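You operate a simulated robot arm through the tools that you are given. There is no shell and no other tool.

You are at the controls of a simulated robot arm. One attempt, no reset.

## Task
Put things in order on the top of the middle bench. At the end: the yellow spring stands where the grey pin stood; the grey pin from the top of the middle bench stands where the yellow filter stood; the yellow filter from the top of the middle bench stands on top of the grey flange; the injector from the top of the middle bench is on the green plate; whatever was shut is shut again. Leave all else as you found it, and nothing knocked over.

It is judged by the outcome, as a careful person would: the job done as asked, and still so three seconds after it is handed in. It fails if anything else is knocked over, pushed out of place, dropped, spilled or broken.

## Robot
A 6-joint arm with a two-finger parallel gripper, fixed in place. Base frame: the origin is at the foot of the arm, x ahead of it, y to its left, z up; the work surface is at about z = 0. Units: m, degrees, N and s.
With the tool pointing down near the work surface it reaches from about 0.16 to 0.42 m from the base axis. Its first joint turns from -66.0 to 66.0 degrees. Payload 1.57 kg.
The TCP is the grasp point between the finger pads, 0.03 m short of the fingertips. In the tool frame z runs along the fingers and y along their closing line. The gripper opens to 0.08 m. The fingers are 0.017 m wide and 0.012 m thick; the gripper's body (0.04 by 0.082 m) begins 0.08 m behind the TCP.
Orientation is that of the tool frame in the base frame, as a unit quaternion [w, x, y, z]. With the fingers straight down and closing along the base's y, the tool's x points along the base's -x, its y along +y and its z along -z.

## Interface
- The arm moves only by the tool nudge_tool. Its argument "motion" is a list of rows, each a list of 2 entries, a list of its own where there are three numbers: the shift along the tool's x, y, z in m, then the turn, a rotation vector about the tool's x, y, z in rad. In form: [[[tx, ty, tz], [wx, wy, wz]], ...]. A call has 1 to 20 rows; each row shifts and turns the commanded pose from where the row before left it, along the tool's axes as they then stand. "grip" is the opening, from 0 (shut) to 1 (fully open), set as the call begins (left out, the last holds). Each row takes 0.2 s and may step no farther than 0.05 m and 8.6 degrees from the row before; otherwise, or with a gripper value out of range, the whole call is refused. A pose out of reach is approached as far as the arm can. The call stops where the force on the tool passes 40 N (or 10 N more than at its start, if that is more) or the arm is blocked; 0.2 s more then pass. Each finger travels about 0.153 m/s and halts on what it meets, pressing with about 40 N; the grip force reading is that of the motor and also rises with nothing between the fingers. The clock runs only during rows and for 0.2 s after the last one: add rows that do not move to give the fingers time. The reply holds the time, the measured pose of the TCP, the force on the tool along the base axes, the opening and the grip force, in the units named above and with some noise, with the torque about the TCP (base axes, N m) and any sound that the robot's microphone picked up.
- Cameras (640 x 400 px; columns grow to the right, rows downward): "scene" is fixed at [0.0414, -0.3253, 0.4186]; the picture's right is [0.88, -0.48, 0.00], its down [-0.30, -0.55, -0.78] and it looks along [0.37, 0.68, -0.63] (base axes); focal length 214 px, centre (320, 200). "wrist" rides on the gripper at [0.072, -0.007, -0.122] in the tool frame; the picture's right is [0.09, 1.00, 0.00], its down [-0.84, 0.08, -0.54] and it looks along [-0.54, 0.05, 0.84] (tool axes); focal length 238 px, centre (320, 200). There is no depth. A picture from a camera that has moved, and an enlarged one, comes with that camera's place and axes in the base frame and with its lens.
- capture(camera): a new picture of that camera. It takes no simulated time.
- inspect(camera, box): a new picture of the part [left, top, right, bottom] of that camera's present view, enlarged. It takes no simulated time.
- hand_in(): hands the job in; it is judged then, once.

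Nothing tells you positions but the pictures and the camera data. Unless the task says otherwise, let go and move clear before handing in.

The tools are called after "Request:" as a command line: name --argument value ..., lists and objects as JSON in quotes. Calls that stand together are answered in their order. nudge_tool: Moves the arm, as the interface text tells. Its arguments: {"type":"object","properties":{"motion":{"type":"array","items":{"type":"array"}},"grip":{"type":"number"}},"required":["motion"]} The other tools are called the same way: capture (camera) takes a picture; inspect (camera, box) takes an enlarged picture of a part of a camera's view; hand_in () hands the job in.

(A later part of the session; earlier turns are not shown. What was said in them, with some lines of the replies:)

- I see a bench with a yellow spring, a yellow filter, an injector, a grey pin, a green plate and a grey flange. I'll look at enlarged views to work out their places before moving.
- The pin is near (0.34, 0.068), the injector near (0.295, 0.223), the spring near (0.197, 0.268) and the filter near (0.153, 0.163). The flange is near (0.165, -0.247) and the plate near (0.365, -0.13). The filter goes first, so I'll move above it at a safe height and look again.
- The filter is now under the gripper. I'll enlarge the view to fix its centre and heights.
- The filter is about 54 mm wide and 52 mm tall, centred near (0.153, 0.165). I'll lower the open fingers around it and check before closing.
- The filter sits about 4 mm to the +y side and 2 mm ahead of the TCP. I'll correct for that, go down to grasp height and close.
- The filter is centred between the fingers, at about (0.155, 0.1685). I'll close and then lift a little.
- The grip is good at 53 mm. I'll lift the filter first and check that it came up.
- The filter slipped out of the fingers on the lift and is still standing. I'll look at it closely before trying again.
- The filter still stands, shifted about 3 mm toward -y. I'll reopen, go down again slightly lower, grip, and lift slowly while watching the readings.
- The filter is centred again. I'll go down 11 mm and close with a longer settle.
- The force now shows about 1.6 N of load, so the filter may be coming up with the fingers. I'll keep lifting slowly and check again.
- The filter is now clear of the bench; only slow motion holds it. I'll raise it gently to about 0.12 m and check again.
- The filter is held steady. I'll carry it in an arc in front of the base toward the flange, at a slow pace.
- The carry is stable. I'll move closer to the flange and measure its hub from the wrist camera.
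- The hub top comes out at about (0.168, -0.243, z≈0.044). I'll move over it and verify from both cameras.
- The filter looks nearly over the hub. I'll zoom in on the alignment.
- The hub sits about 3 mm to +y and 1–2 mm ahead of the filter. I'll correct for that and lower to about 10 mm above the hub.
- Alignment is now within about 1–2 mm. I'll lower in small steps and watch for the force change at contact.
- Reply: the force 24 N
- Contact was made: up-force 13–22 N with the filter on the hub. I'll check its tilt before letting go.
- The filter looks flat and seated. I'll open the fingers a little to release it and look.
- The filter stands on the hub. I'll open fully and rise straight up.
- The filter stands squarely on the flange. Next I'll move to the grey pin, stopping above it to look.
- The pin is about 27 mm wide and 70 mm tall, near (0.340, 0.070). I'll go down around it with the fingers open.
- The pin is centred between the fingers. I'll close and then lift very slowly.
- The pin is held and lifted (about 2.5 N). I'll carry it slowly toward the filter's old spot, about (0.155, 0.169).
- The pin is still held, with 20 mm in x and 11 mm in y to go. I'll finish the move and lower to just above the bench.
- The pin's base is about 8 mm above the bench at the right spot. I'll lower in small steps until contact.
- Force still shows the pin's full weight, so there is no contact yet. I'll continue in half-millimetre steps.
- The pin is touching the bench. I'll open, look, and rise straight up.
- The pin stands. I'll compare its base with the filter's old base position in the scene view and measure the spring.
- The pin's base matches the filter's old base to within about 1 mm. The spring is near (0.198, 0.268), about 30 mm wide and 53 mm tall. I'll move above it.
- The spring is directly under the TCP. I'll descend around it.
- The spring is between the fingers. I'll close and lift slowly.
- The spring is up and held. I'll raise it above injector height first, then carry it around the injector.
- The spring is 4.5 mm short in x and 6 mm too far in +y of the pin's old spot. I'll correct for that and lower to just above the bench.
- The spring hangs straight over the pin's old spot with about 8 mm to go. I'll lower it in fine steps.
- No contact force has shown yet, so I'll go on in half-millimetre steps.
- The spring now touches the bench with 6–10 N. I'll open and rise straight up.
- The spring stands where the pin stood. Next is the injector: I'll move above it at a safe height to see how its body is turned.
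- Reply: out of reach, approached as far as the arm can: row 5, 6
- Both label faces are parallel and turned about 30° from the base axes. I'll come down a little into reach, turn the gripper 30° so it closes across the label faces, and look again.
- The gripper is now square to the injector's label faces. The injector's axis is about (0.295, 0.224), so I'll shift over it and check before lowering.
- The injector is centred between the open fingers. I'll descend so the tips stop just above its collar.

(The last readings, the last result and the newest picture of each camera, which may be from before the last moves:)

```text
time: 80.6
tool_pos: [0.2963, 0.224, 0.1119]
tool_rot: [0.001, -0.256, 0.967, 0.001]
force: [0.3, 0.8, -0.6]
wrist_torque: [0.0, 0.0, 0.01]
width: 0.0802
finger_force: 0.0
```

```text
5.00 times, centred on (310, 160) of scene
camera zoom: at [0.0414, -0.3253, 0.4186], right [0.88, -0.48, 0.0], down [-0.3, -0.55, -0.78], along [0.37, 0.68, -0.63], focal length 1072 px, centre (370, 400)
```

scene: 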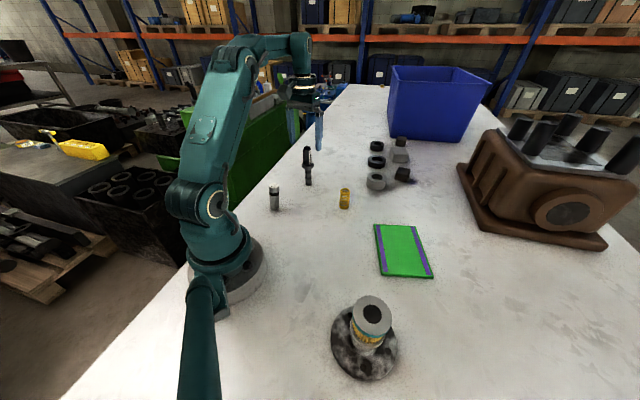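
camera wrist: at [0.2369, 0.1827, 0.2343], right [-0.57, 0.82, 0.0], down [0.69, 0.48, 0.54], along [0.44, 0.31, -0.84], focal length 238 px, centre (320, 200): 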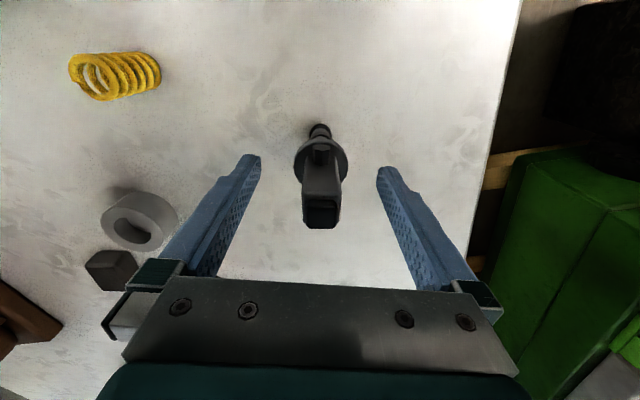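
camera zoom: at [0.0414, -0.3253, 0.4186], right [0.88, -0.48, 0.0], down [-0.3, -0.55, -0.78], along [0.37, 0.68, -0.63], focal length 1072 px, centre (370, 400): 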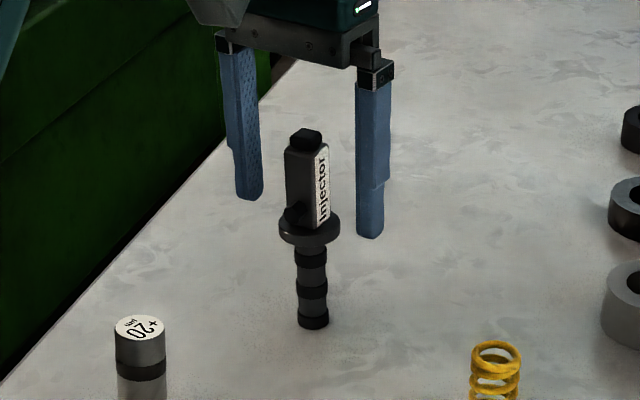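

The tips are just above the collar and either side of the body. I'll pre-close to 29 mm first, then grip gently.

Request:
nudge_tool --motion '[[[0, 0, 0], [0, 0, 0]], [[0, 0, 0], [0, 0, 0]], [[0, 0, 0], [0, 0, 0]]]' --grip 0.38

Request:
capture --camera "wrist"

Request:
inspect --camera "wrist" --box '[260, 110, 380, 250]'

```text
time: 81.4
tool_pos: [0.2956, 0.2247, 0.1134]
tool_rot: [0.001, -0.256, 0.967, 0.001]
force: [-0.1, 0.5, -0.2]
wrist_torque: [0.02, 0.01, -0.01]
width: 0.0305
finger_force: 0.0
```

```text
taken
camera wrist: at [0.2369, 0.1827, 0.2345], right [-0.57, 0.82, 0.0], down [0.69, 0.48, 0.54], along [0.44, 0.31, -0.84], focal length 238 px, centre (320, 200)
```

wrist: 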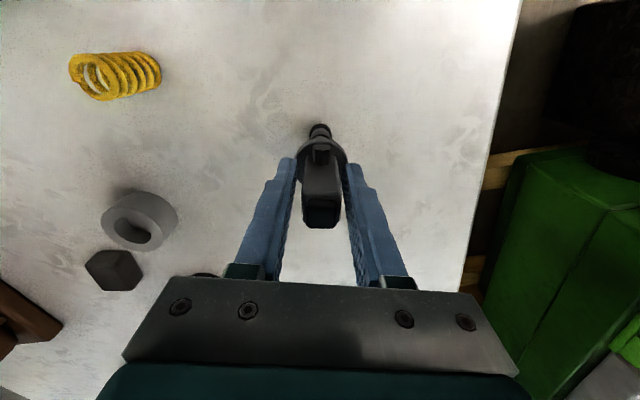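

```text
2.86 times, centred on (320, 180) of wrist
camera zoom: at [0.2369, 0.1827, 0.2345], right [-0.57, 0.82, 0.0], down [0.69, 0.48, 0.54], along [0.44, 0.31, -0.84], focal length 681 px, centre (320, 257)
```

zoom: 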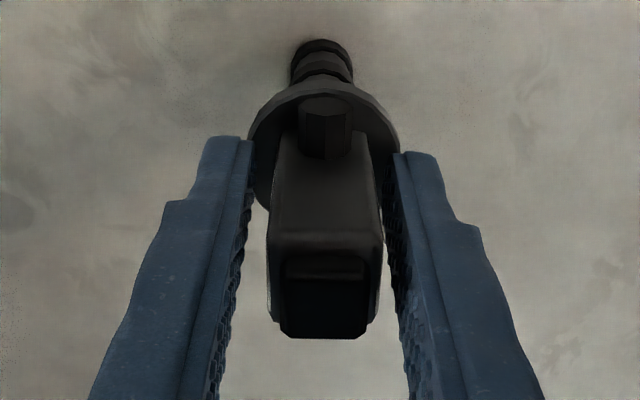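

The body seems turned a few degrees from the pads. I'll zoom in to measure that before gripping.

Request:
inspect --camera "wrist" --box '[290, 180, 350, 235]'

Request:
inspect --camera "wrist" --box '[280, 120, 360, 190]'

```text
7.27 times, centred on (320, 208) of wrist
camera zoom: at [0.2369, 0.1827, 0.2345], right [-0.57, 0.82, 0.0], down [0.69, 0.48, 0.54], along [0.44, 0.31, -0.84], focal length 1734 px, centre (320, 146)
```

zoom: 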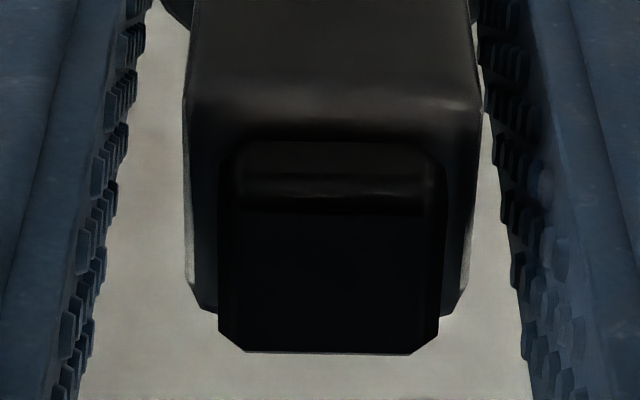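

```text
5.71 times, centred on (320, 155) of wrist
camera zoom: at [0.2369, 0.1827, 0.2345], right [-0.57, 0.82, 0.0], down [0.69, 0.48, 0.54], along [0.44, 0.31, -0.84], focal length 1362 px, centre (320, 457)
```

zoom: 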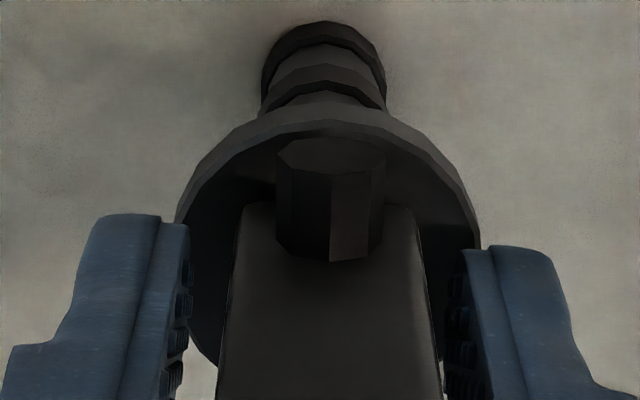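

The body is turned about 3° relative to the pads and sits about 1 mm to +y. I'll correct both, then close.

Request:
nudge_tool --motion '[[[0, 0.0011, 0], [0, 0, -0.055]], [[0, 0, 0], [0, 0, 0]]]'

Request:
inspect --camera "wrist" --box '[280, 140, 360, 240]'

```text
time: 82.0
tool_pos: [0.296, 0.2252, 0.1135]
tool_rot: [0.001, -0.283, 0.959, 0.001]
force: [-0.4, 0.3, 0.3]
wrist_torque: [0.02, -0.03, 0.0]
width: 0.0304
finger_force: 0.1
```

```text
4.00 times, centred on (320, 190) of wrist
camera zoom: at [0.2384, 0.1804, 0.2345], right [-0.62, 0.79, 0.0], down [0.66, 0.52, 0.54], along [0.43, 0.34, -0.84], focal length 953 px, centre (320, 240)
```

zoom: 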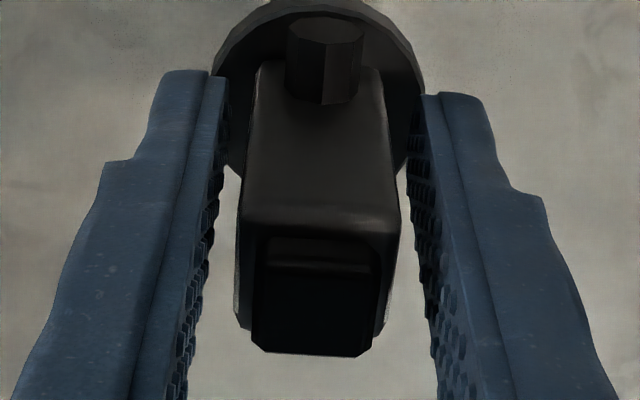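

The body is now parallel to the pads. I'll apply one more 0.8 mm shift and then close.

Request:
nudge_tool --motion '[[[0, 0.0008, 0], [0, 0, 0]], [[0, 0, 0], [0, 0, 0]]]'

Request:
nudge_tool --motion '[[[0, 0, 0], [0, 0, 0]], [[0, 0, 0], [0, 0, 0]], [[0, 0, 0], [0, 0, 0]], [[0, 0, 0], [0, 0, 0]], [[0, 0, 0], [0, 0, 0]]]' --grip 0

Request:
inspect --camera "wrist" --box '[280, 110, 360, 240]'

Request:
inspect --camera "scene" --box '[270, 120, 350, 200]'

```text
time: 82.6
tool_pos: [0.2943, 0.2264, 0.1129]
tool_rot: [0.0, -0.284, 0.959, 0.002]
force: [0.0, 0.0, -0.3]
wrist_torque: [0.03, 0.0, -0.01]
width: 0.0302
finger_force: 0.0
```

```text
time: 83.8
tool_pos: [0.2947, 0.2275, 0.1129]
tool_rot: [0.001, -0.283, 0.959, 0.001]
force: [0.0, -1.4, 6.2]
wrist_torque: [-0.25, -0.04, 0.02]
width: 0.0216
finger_force: 34.3
```

```text
3.08 times, centred on (320, 175) of wrist
camera zoom: at [0.2375, 0.181, 0.2349], right [-0.62, 0.79, 0.0], down [0.66, 0.52, 0.54], along [0.43, 0.34, -0.84], focal length 733 px, centre (320, 277)
```

zoom: 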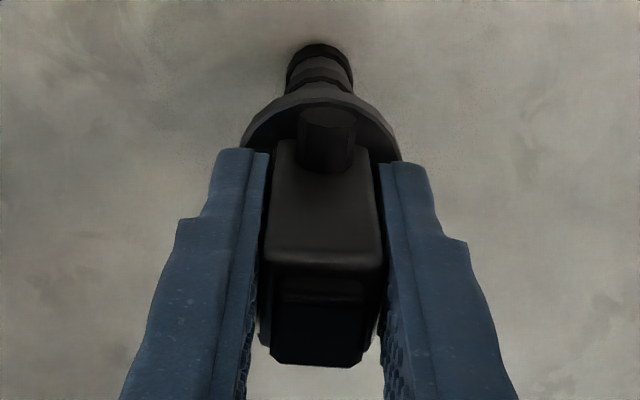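

```text
5.00 times, centred on (310, 160) of scene
camera zoom: at [0.0414, -0.3253, 0.4186], right [0.88, -0.48, 0.0], down [-0.3, -0.55, -0.78], along [0.37, 0.68, -0.63], focal length 1072 px, centre (370, 400)
```

zoom: 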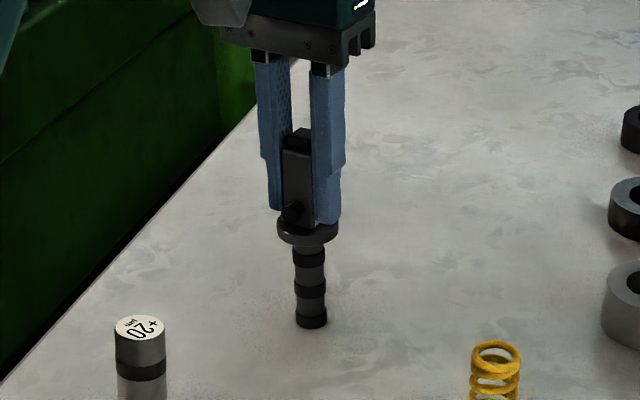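

The injector is gripped, with a slight load against the bench. I'll lift slowly and check that it hangs upright.

Request:
nudge_tool --motion '[[[0, 0, -0.001], [0, 0, 0]], [[0, 0, -0.001], [0, 0, 0]], [[0, 0, -0.002], [0, 0, 0]], [[0, 0, -0.002], [0, 0, 0]], [[0, 0, -0.003], [0, 0, 0]], [[0, 0, -0.003], [0, 0, 0]], [[0, 0, -0.003], [0, 0, 0]], [[0, 0, -0.003], [0, 0, 0]], [[0, 0, -0.002], [0, 0, 0]], [[0, 0, 0], [0, 0, 0]]]'

Request:
inspect --camera "wrist" --box '[280, 110, 360, 240]'

Request:
inspect --camera "scene" --box '[270, 120, 350, 200]'

```text
time: 86.0
tool_pos: [0.2927, 0.226, 0.1329]
tool_rot: [0.001, -0.283, 0.959, 0.001]
force: [-0.2, 0.2, -3.7]
wrist_torque: [-0.03, 0.0, 0.0]
width: 0.0218
finger_force: 35.2
```

```text
3.08 times, centred on (320, 175) of wrist
camera zoom: at [0.237, 0.1811, 0.2549], right [-0.62, 0.79, 0.0], down [0.66, 0.52, 0.54], along [0.43, 0.34, -0.84], focal length 733 px, centre (320, 277)
```

zoom: 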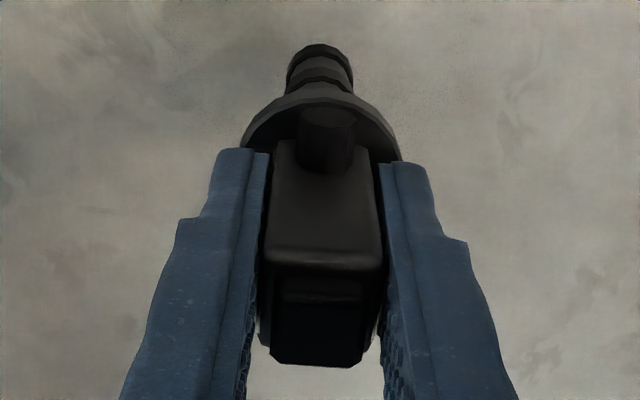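

```text
5.00 times, centred on (310, 160) of scene
camera zoom: at [0.0414, -0.3253, 0.4186], right [0.88, -0.48, 0.0], down [-0.3, -0.55, -0.78], along [0.37, 0.68, -0.63], focal length 1072 px, centre (370, 400)
```

zoom: 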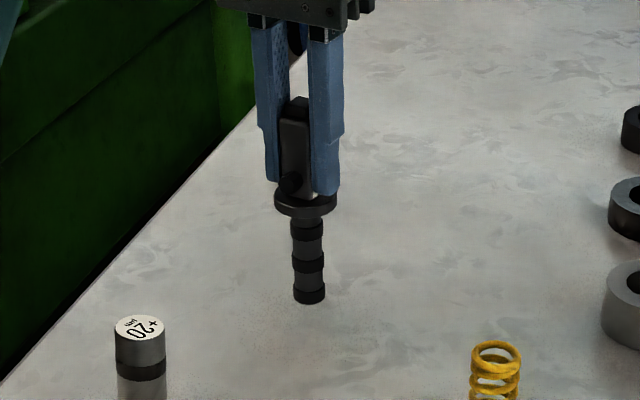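

The injector hangs upright to within about 0.5°. I'll carry it slowly in an inward arc to the green plate, aiming at (0.352, -0.130), well inside the plate's edges.

Request:
nudge_tool --motion '[[[0, 0, -0.003], [0, 0, 0]], [[0, 0, -0.006], [0, 0, 0]], [[0, 0, -0.008], [0, 0, 0]], [[0.001, -0.001, -0.008], [0, 0, 0]], [[0.0028, -0.0027, -0.007], [0, 0, 0]], [[0.0046, -0.0045, -0.005], [0, 0, 0]], [[0.0074, -0.0072, -0.002], [0, 0, 0]], [[0.0093, -0.009, 0], [0, 0, 0]], [[0.0093, -0.009, 0], [0, 0, 0]], [[0.0093, -0.009, 0], [0, 0, 0]], [[0.0093, -0.009, 0], [0, 0, 0]], [[0.0093, -0.009, 0], [0, 0, 0]], [[0.0093, -0.009, 0], [0, 0, 0]], [[0.0093, -0.009, 0], [0, 0, 0]], [[0.0074, -0.0071, 0], [0, 0, 0]], [[0.0036, -0.0035, 0], [0, 0, 0]], [[0, 0, 0], [0, 0, 0]]]'

Request:
capture --camera "wrist"

Request:
capture --camera "scene"

```text
time: 89.6
tool_pos: [0.2649, 0.1004, 0.1719]
tool_rot: [0.0, -0.283, 0.959, 0.002]
force: [-0.1, 0.1, -3.5]
wrist_torque: [0.01, 0.0, 0.0]
width: 0.022
finger_force: 35.0
```

```text
taken
camera wrist: at [0.2079, 0.0557, 0.2938], right [-0.62, 0.79, 0.0], down [0.66, 0.52, 0.54], along [0.43, 0.34, -0.84], focal length 238 px, centre (320, 200)
```

wrist: 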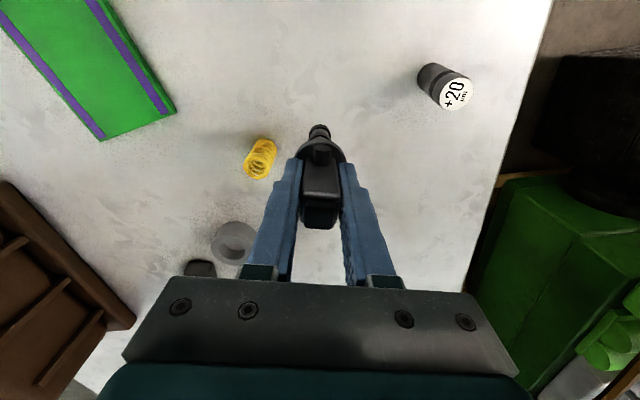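

```text
taken
```

scene: 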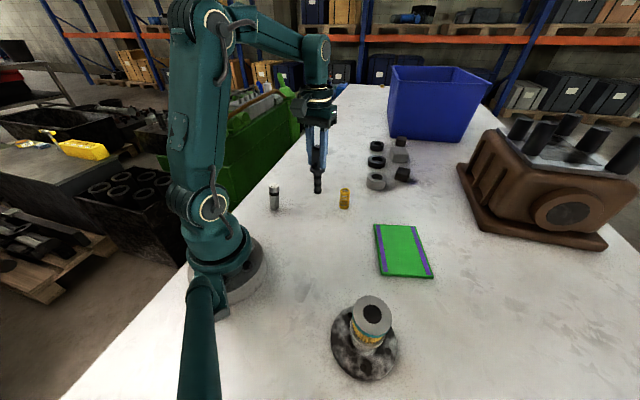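

The injector is steady and clear of the spring. I'll go on across the front toward the plate.

Request:
nudge_tool --motion '[[[0.0024, -0.0042, 0], [0, 0, 0]], [[0.0047, -0.0084, 0], [0, 0, 0]], [[0.0063, -0.0112, 0], [0, 0, 0]], [[0.0071, -0.0126, 0], [0, 0, 0]], [[0.0071, -0.0126, 0], [0, 0, 0]], [[0.0071, -0.0126, 0], [0, 0, 0]], [[0.0071, -0.0126, 0], [0, 0, 0]], [[0.0071, -0.0126, 0], [0, 0, 0]], [[0.0071, -0.0126, 0], [0, 0, 0]], [[0.0071, -0.0126, 0], [0, 0, 0]], [[0.0071, -0.0126, 0], [0, 0, 0]], [[0.0055, -0.0098, 0], [0, 0, 0]], [[0.0031, -0.0056, 0], [0, 0, 0]], [[0, 0, 0], [0, 0, 0]]]'

Request:
capture --camera "wrist"

Request:
capture --camera "scene"

```text
time: 92.6
tool_pos: [0.2748, -0.0573, 0.1711]
tool_rot: [0.001, -0.284, 0.959, 0.001]
force: [-0.1, -0.3, -3.3]
wrist_torque: [0.01, 0.03, -0.01]
width: 0.0219
finger_force: 34.3
```

```text
taken
camera wrist: at [0.2181, -0.1033, 0.293], right [-0.62, 0.79, 0.0], down [0.66, 0.52, 0.54], along [0.43, 0.34, -0.84], focal length 238 px, centre (320, 200)
```

wrist: 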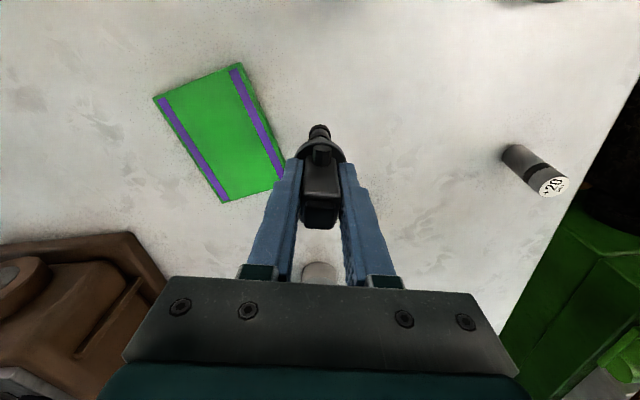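

```text
taken
```

scene: 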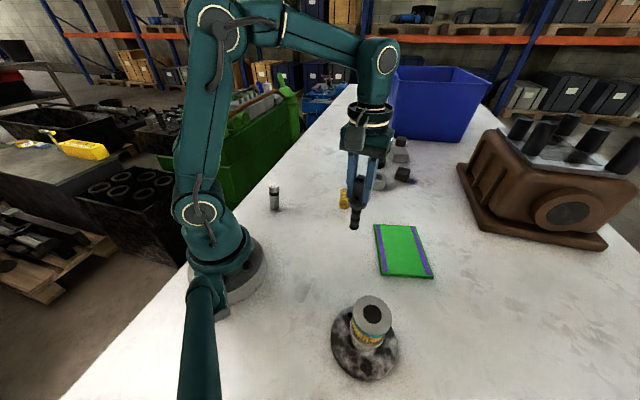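

The plate is just to the right of the injector. I'll move over the target while coming down slightly to stay in reach.

Request:
nudge_tool --motion '[[[-0.0009, -0.0041, 0.001], [0, 0, 0]], [[-0.0016, -0.0071, 0.002], [0, 0, 0]], [[-0.0024, -0.0102, 0.003], [0, 0, 0]], [[-0.0028, -0.0122, 0.003], [0, 0, 0]], [[-0.0028, -0.0122, 0.003], [0, 0, 0]], [[-0.0028, -0.0122, 0.003], [0, 0, 0]], [[-0.0028, -0.0122, 0.003], [0, 0, 0]], [[-0.0028, -0.0122, 0.003], [0, 0, 0]], [[-0.0021, -0.0092, 0.002], [0, 0, 0]], [[-0.0014, -0.0061, 0.001], [0, 0, 0]], [[-0.0009, -0.0041, 0], [0, 0, 0]], [[0, 0, 0], [0, 0, 0]]]'

Request:
capture --camera "wrist"

Request:
inspect --camera "scene" --box '[330, 140, 470, 300]'

```text
time: 95.2
tool_pos: [0.3504, -0.1304, 0.1481]
tool_rot: [0.001, -0.283, 0.959, 0.001]
force: [0.7, 0.1, -2.7]
wrist_torque: [-0.02, 0.03, 0.0]
width: 0.022
finger_force: 34.7
```

```text
taken
camera wrist: at [0.2938, -0.1764, 0.2696], right [-0.62, 0.79, 0.0], down [0.66, 0.52, 0.54], along [0.43, 0.34, -0.84], focal length 238 px, centre (320, 200)
```

wrist: 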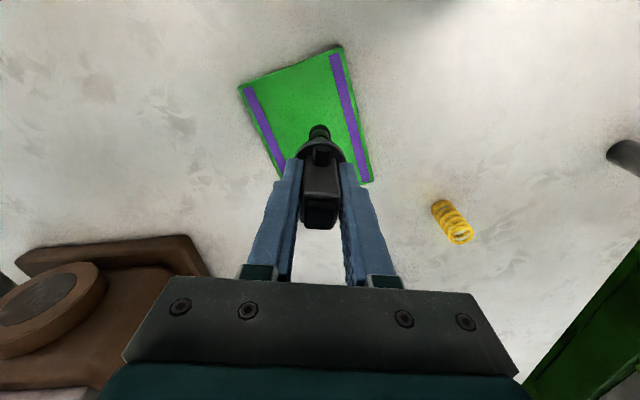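

```text
2.50 times, centred on (400, 220) of scene
camera zoom: at [0.0414, -0.3253, 0.4186], right [0.88, -0.48, 0.0], down [-0.3, -0.55, -0.78], along [0.37, 0.68, -0.63], focal length 536 px, centre (120, 150)
```

zoom: 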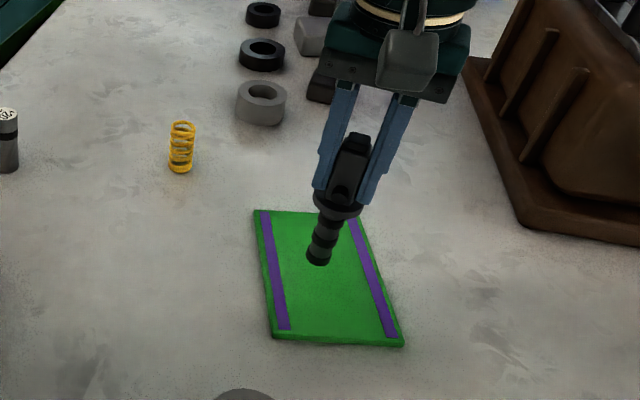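

The injector is over the plate. I'll lower to about 6 mm above it, then step down to contact.

Request:
nudge_tool --motion '[[[0, 0, 0.002], [0, 0, 0]], [[0, 0, 0.004], [0, 0, 0]], [[0, 0, 0.005], [0, 0, 0]], [[0, 0, 0.005], [0, 0, 0]], [[0, 0, 0.003], [0, 0, 0]], [[0, 0, 0.001], [0, 0, 0]], [[0, 0, 0], [0, 0, 0]]]'

Request:
inspect --camera "scene" --box '[350, 180, 450, 290]'

Request:
inspect --camera "wrist" --box '[220, 40, 400, 240]'

```text
time: 96.8
tool_pos: [0.3506, -0.1305, 0.1265]
tool_rot: [0.001, -0.284, 0.959, 0.001]
force: [0.9, 0.2, -3.5]
wrist_torque: [-0.02, 0.05, 0.02]
width: 0.0216
finger_force: 35.5
```

```text
3.64 times, centred on (400, 235) of scene
camera zoom: at [0.0414, -0.3253, 0.4186], right [0.88, -0.48, 0.0], down [-0.3, -0.55, -0.78], along [0.37, 0.68, -0.63], focal length 780 px, centre (29, 73)
```

zoom: 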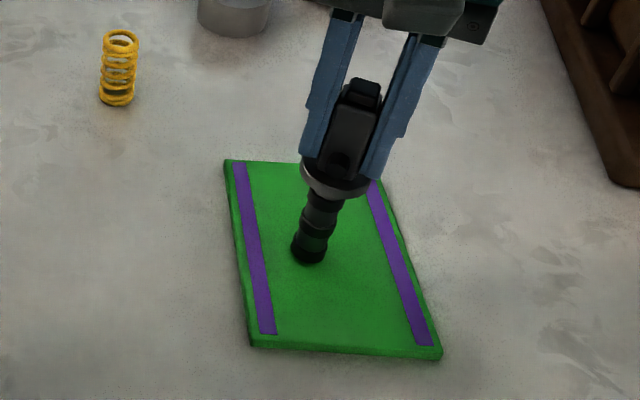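

```text
2.00 times, centred on (310, 140) of wrist
camera zoom: at [0.2934, -0.1757, 0.2481], right [-0.62, 0.79, 0.0], down [0.66, 0.52, 0.54], along [0.43, 0.34, -0.84], focal length 477 px, centre (340, 320)
```

zoom: 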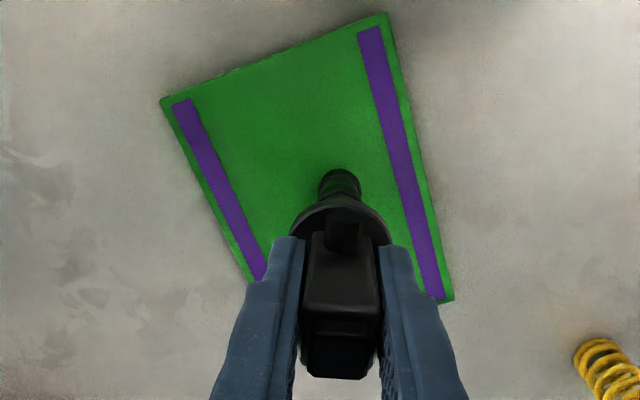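

The injector is upright and well inside the plate. I'll step down to contact.

Request:
nudge_tool --motion '[[[0, 0, 0.0015], [0, 0, 0]], [[0, 0, 0.0015], [0, 0, 0]], [[0, 0, 0], [0, 0, 0]]]'

Request:
nudge_tool --motion '[[[0, 0, 0.001], [0, 0, 0]], [[0, 0, 0], [0, 0, 0]]]'

Request:
nudge_tool --motion '[[[0, 0, 0.001], [0, 0, 0]], [[0, 0, 0], [0, 0, 0]]]'

```text
time: 97.6
tool_pos: [0.3511, -0.1299, 0.1227]
tool_rot: [0.001, -0.284, 0.959, 0.001]
force: [0.3, -0.4, -2.8]
wrist_torque: [-0.02, 0.01, -0.02]
width: 0.0218
finger_force: 34.7
```

```text
time: 98.2
tool_pos: [0.3505, -0.1294, 0.122]
tool_rot: [0.001, -0.283, 0.959, 0.0]
force: [0.0, 0.1, -3.7]
wrist_torque: [-0.01, 0.03, -0.02]
width: 0.0217
finger_force: 34.9
```

```text
time: 98.8
tool_pos: [0.3504, -0.1297, 0.1223]
tool_rot: [0.001, -0.283, 0.959, 0.0]
force: [-1.2, 0.4, 2.2]
wrist_torque: [0.03, 0.08, -0.04]
width: 0.0215
finger_force: 34.8
```

The injector has touched the plate and its weight is taken. I'll release and check before rising.

Request:
nudge_tool --motion '[[[0, 0, 0], [0, 0, 0]], [[0, 0, 0], [0, 0, 0]], [[0, 0, 0], [0, 0, 0]], [[0, 0, 0], [0, 0, 0]]]' --grip 0.65

Request:
inspect --camera "scene" --box '[350, 180, 450, 290]'

Request:
inspect --camera "wrist" --box '[220, 40, 400, 240]'

```text
time: 99.8
tool_pos: [0.3511, -0.1299, 0.1207]
tool_rot: [0.001, -0.284, 0.959, 0.002]
force: [-0.6, -0.5, 0.7]
wrist_torque: [0.01, -0.01, -0.03]
width: 0.0519
finger_force: 0.1
```

```text
3.64 times, centred on (400, 235) of scene
camera zoom: at [0.0414, -0.3253, 0.4186], right [0.88, -0.48, 0.0], down [-0.3, -0.55, -0.78], along [0.37, 0.68, -0.63], focal length 780 px, centre (29, 73)
```

zoom: 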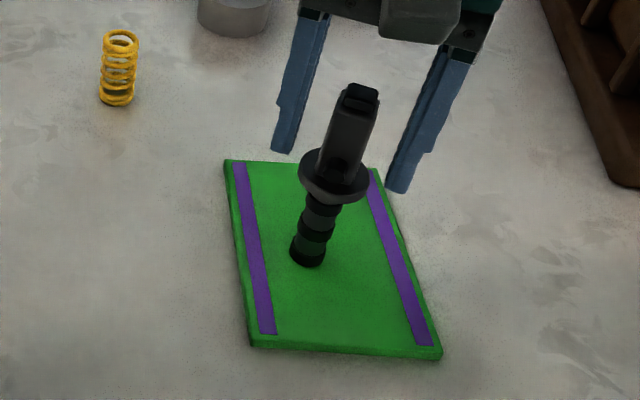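

```text
2.00 times, centred on (310, 140) of wrist
camera zoom: at [0.2937, -0.1754, 0.2436], right [-0.62, 0.79, 0.0], down [0.66, 0.52, 0.54], along [0.43, 0.34, -0.84], focal length 477 px, centre (340, 320)
```

zoom: 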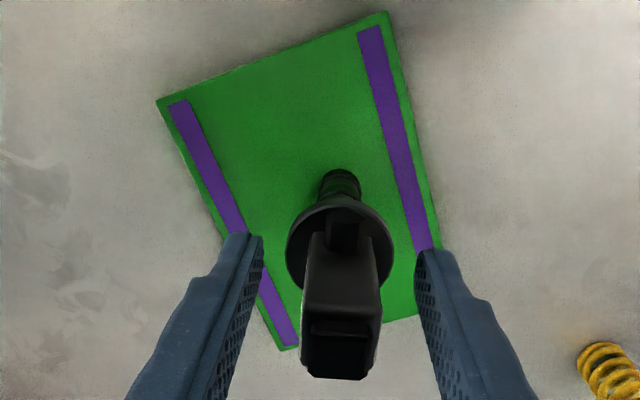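

The injector stands upright on the plate. Reach gets tight above here, so I'll rise a little, slide back along the tool's x-axis with the fingers straddling it, then rise.

Request:
nudge_tool --motion '[[[0, 0, -0.005], [0, 0, 0]], [[0, 0, -0.01], [0, 0, 0]], [[0.005, 0, 0], [0, 0, 0]], [[0.01, 0, 0], [0, 0, 0]], [[0.015, 0, 0], [0, 0, 0]], [[0.02, 0, 0], [0, 0, 0]], [[0.02, 0, 0], [0, 0, 0]], [[0.01, 0, -0.02], [0, 0, 0]], [[0, 0, -0.03], [0, 0, 0]], [[0, 0, -0.03], [0, 0, 0]], [[0, 0, 0], [0, 0, 0]]]'

Request:
capture --camera "scene"

Request:
capture --camera "wrist"

```text
time: 102.2
tool_pos: [0.2812, -0.1745, 0.218]
tool_rot: [0.0, -0.283, 0.959, 0.001]
force: [0.7, -0.5, 0.7]
wrist_torque: [0.04, 0.02, 0.03]
width: 0.0522
finger_force: 0.0
```

```text
taken
```

scene: 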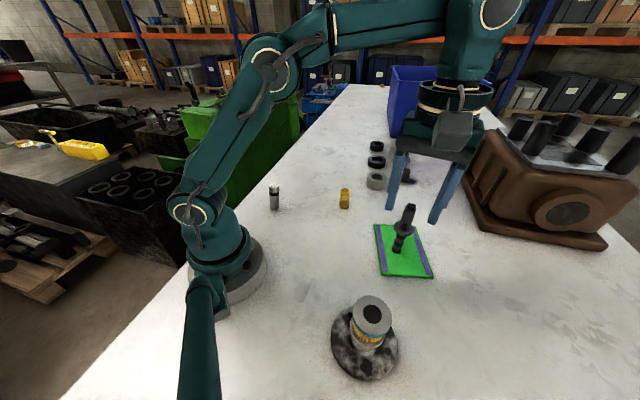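

```text
taken
camera wrist: at [0.2254, -0.2199, 0.3401], right [-0.62, 0.79, 0.0], down [0.66, 0.52, 0.54], along [0.43, 0.34, -0.84], focal length 238 px, centre (320, 200)
```

wrist: 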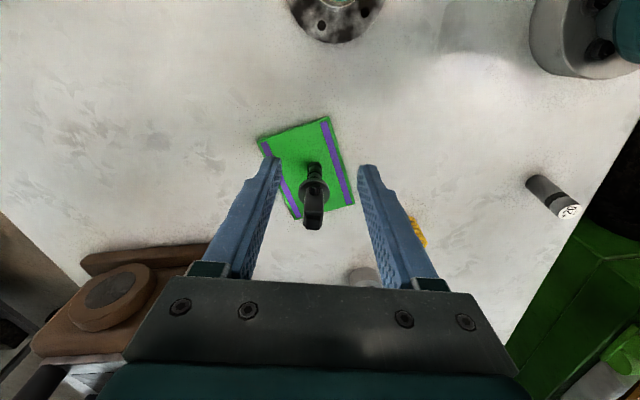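

All four pieces look to be in place. I'll do a final close check before handing in.

Request:
inspect --camera "scene" --box '[250, 160, 450, 290]'

Request:
inspect --camera "scene" --box '[300, 210, 460, 400]'

```text
3.08 times, centred on (350, 225) of scene
camera zoom: at [0.0414, -0.3253, 0.4186], right [0.88, -0.48, 0.0], down [-0.3, -0.55, -0.78], along [0.37, 0.68, -0.63], focal length 660 px, centre (228, 123)
```

zoom: 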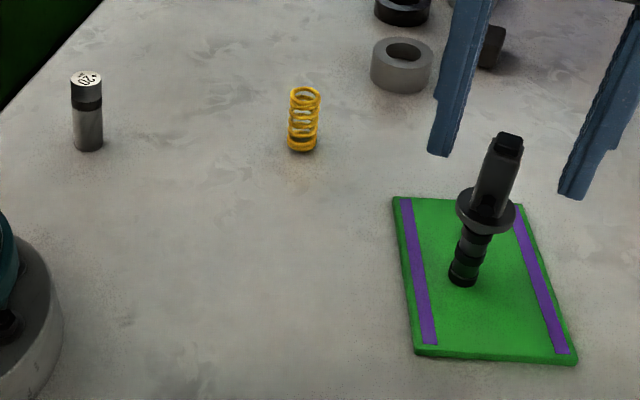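

```text
2.11 times, centred on (380, 305) of scene
camera zoom: at [0.0414, -0.3253, 0.4186], right [0.88, -0.48, 0.0], down [-0.3, -0.55, -0.78], along [0.37, 0.68, -0.63], focal length 452 px, centre (194, -21)
```

zoom: 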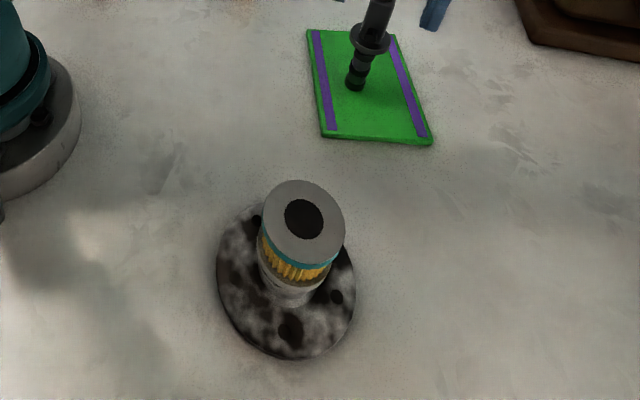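

The pin stands at the filter's old spot, the spring at the pin's old spot, the filter on the flange and the injector on the green plate. The flange and plate have not moved, the gripper is empty and clear, and nothing had been opened. I'm handing in.

Request:
hand_in

```text
The job is handed in.
```

The job is done and handed in. In the last camera views everything was standing where you asked:

- **Yellow spring:** stands where the grey pin stood.
- **Grey pin:** stands where the yellow filter stood, within about 1 mm by the camera.
- **Yellow filter:** stands on the hub of the grey flange.
- **Injector:** stands upright on the green plate, well inside its edges.

On the first lift the filter slipped out of the fingers. It stayed standing and shifted about 3 mm, and I picked it up again more slowly.

I didn't open anything, so nothing needed shutting. I saw no sign that the flange, the plate or anything else had moved, and the gripper was empty and clear at hand-in.
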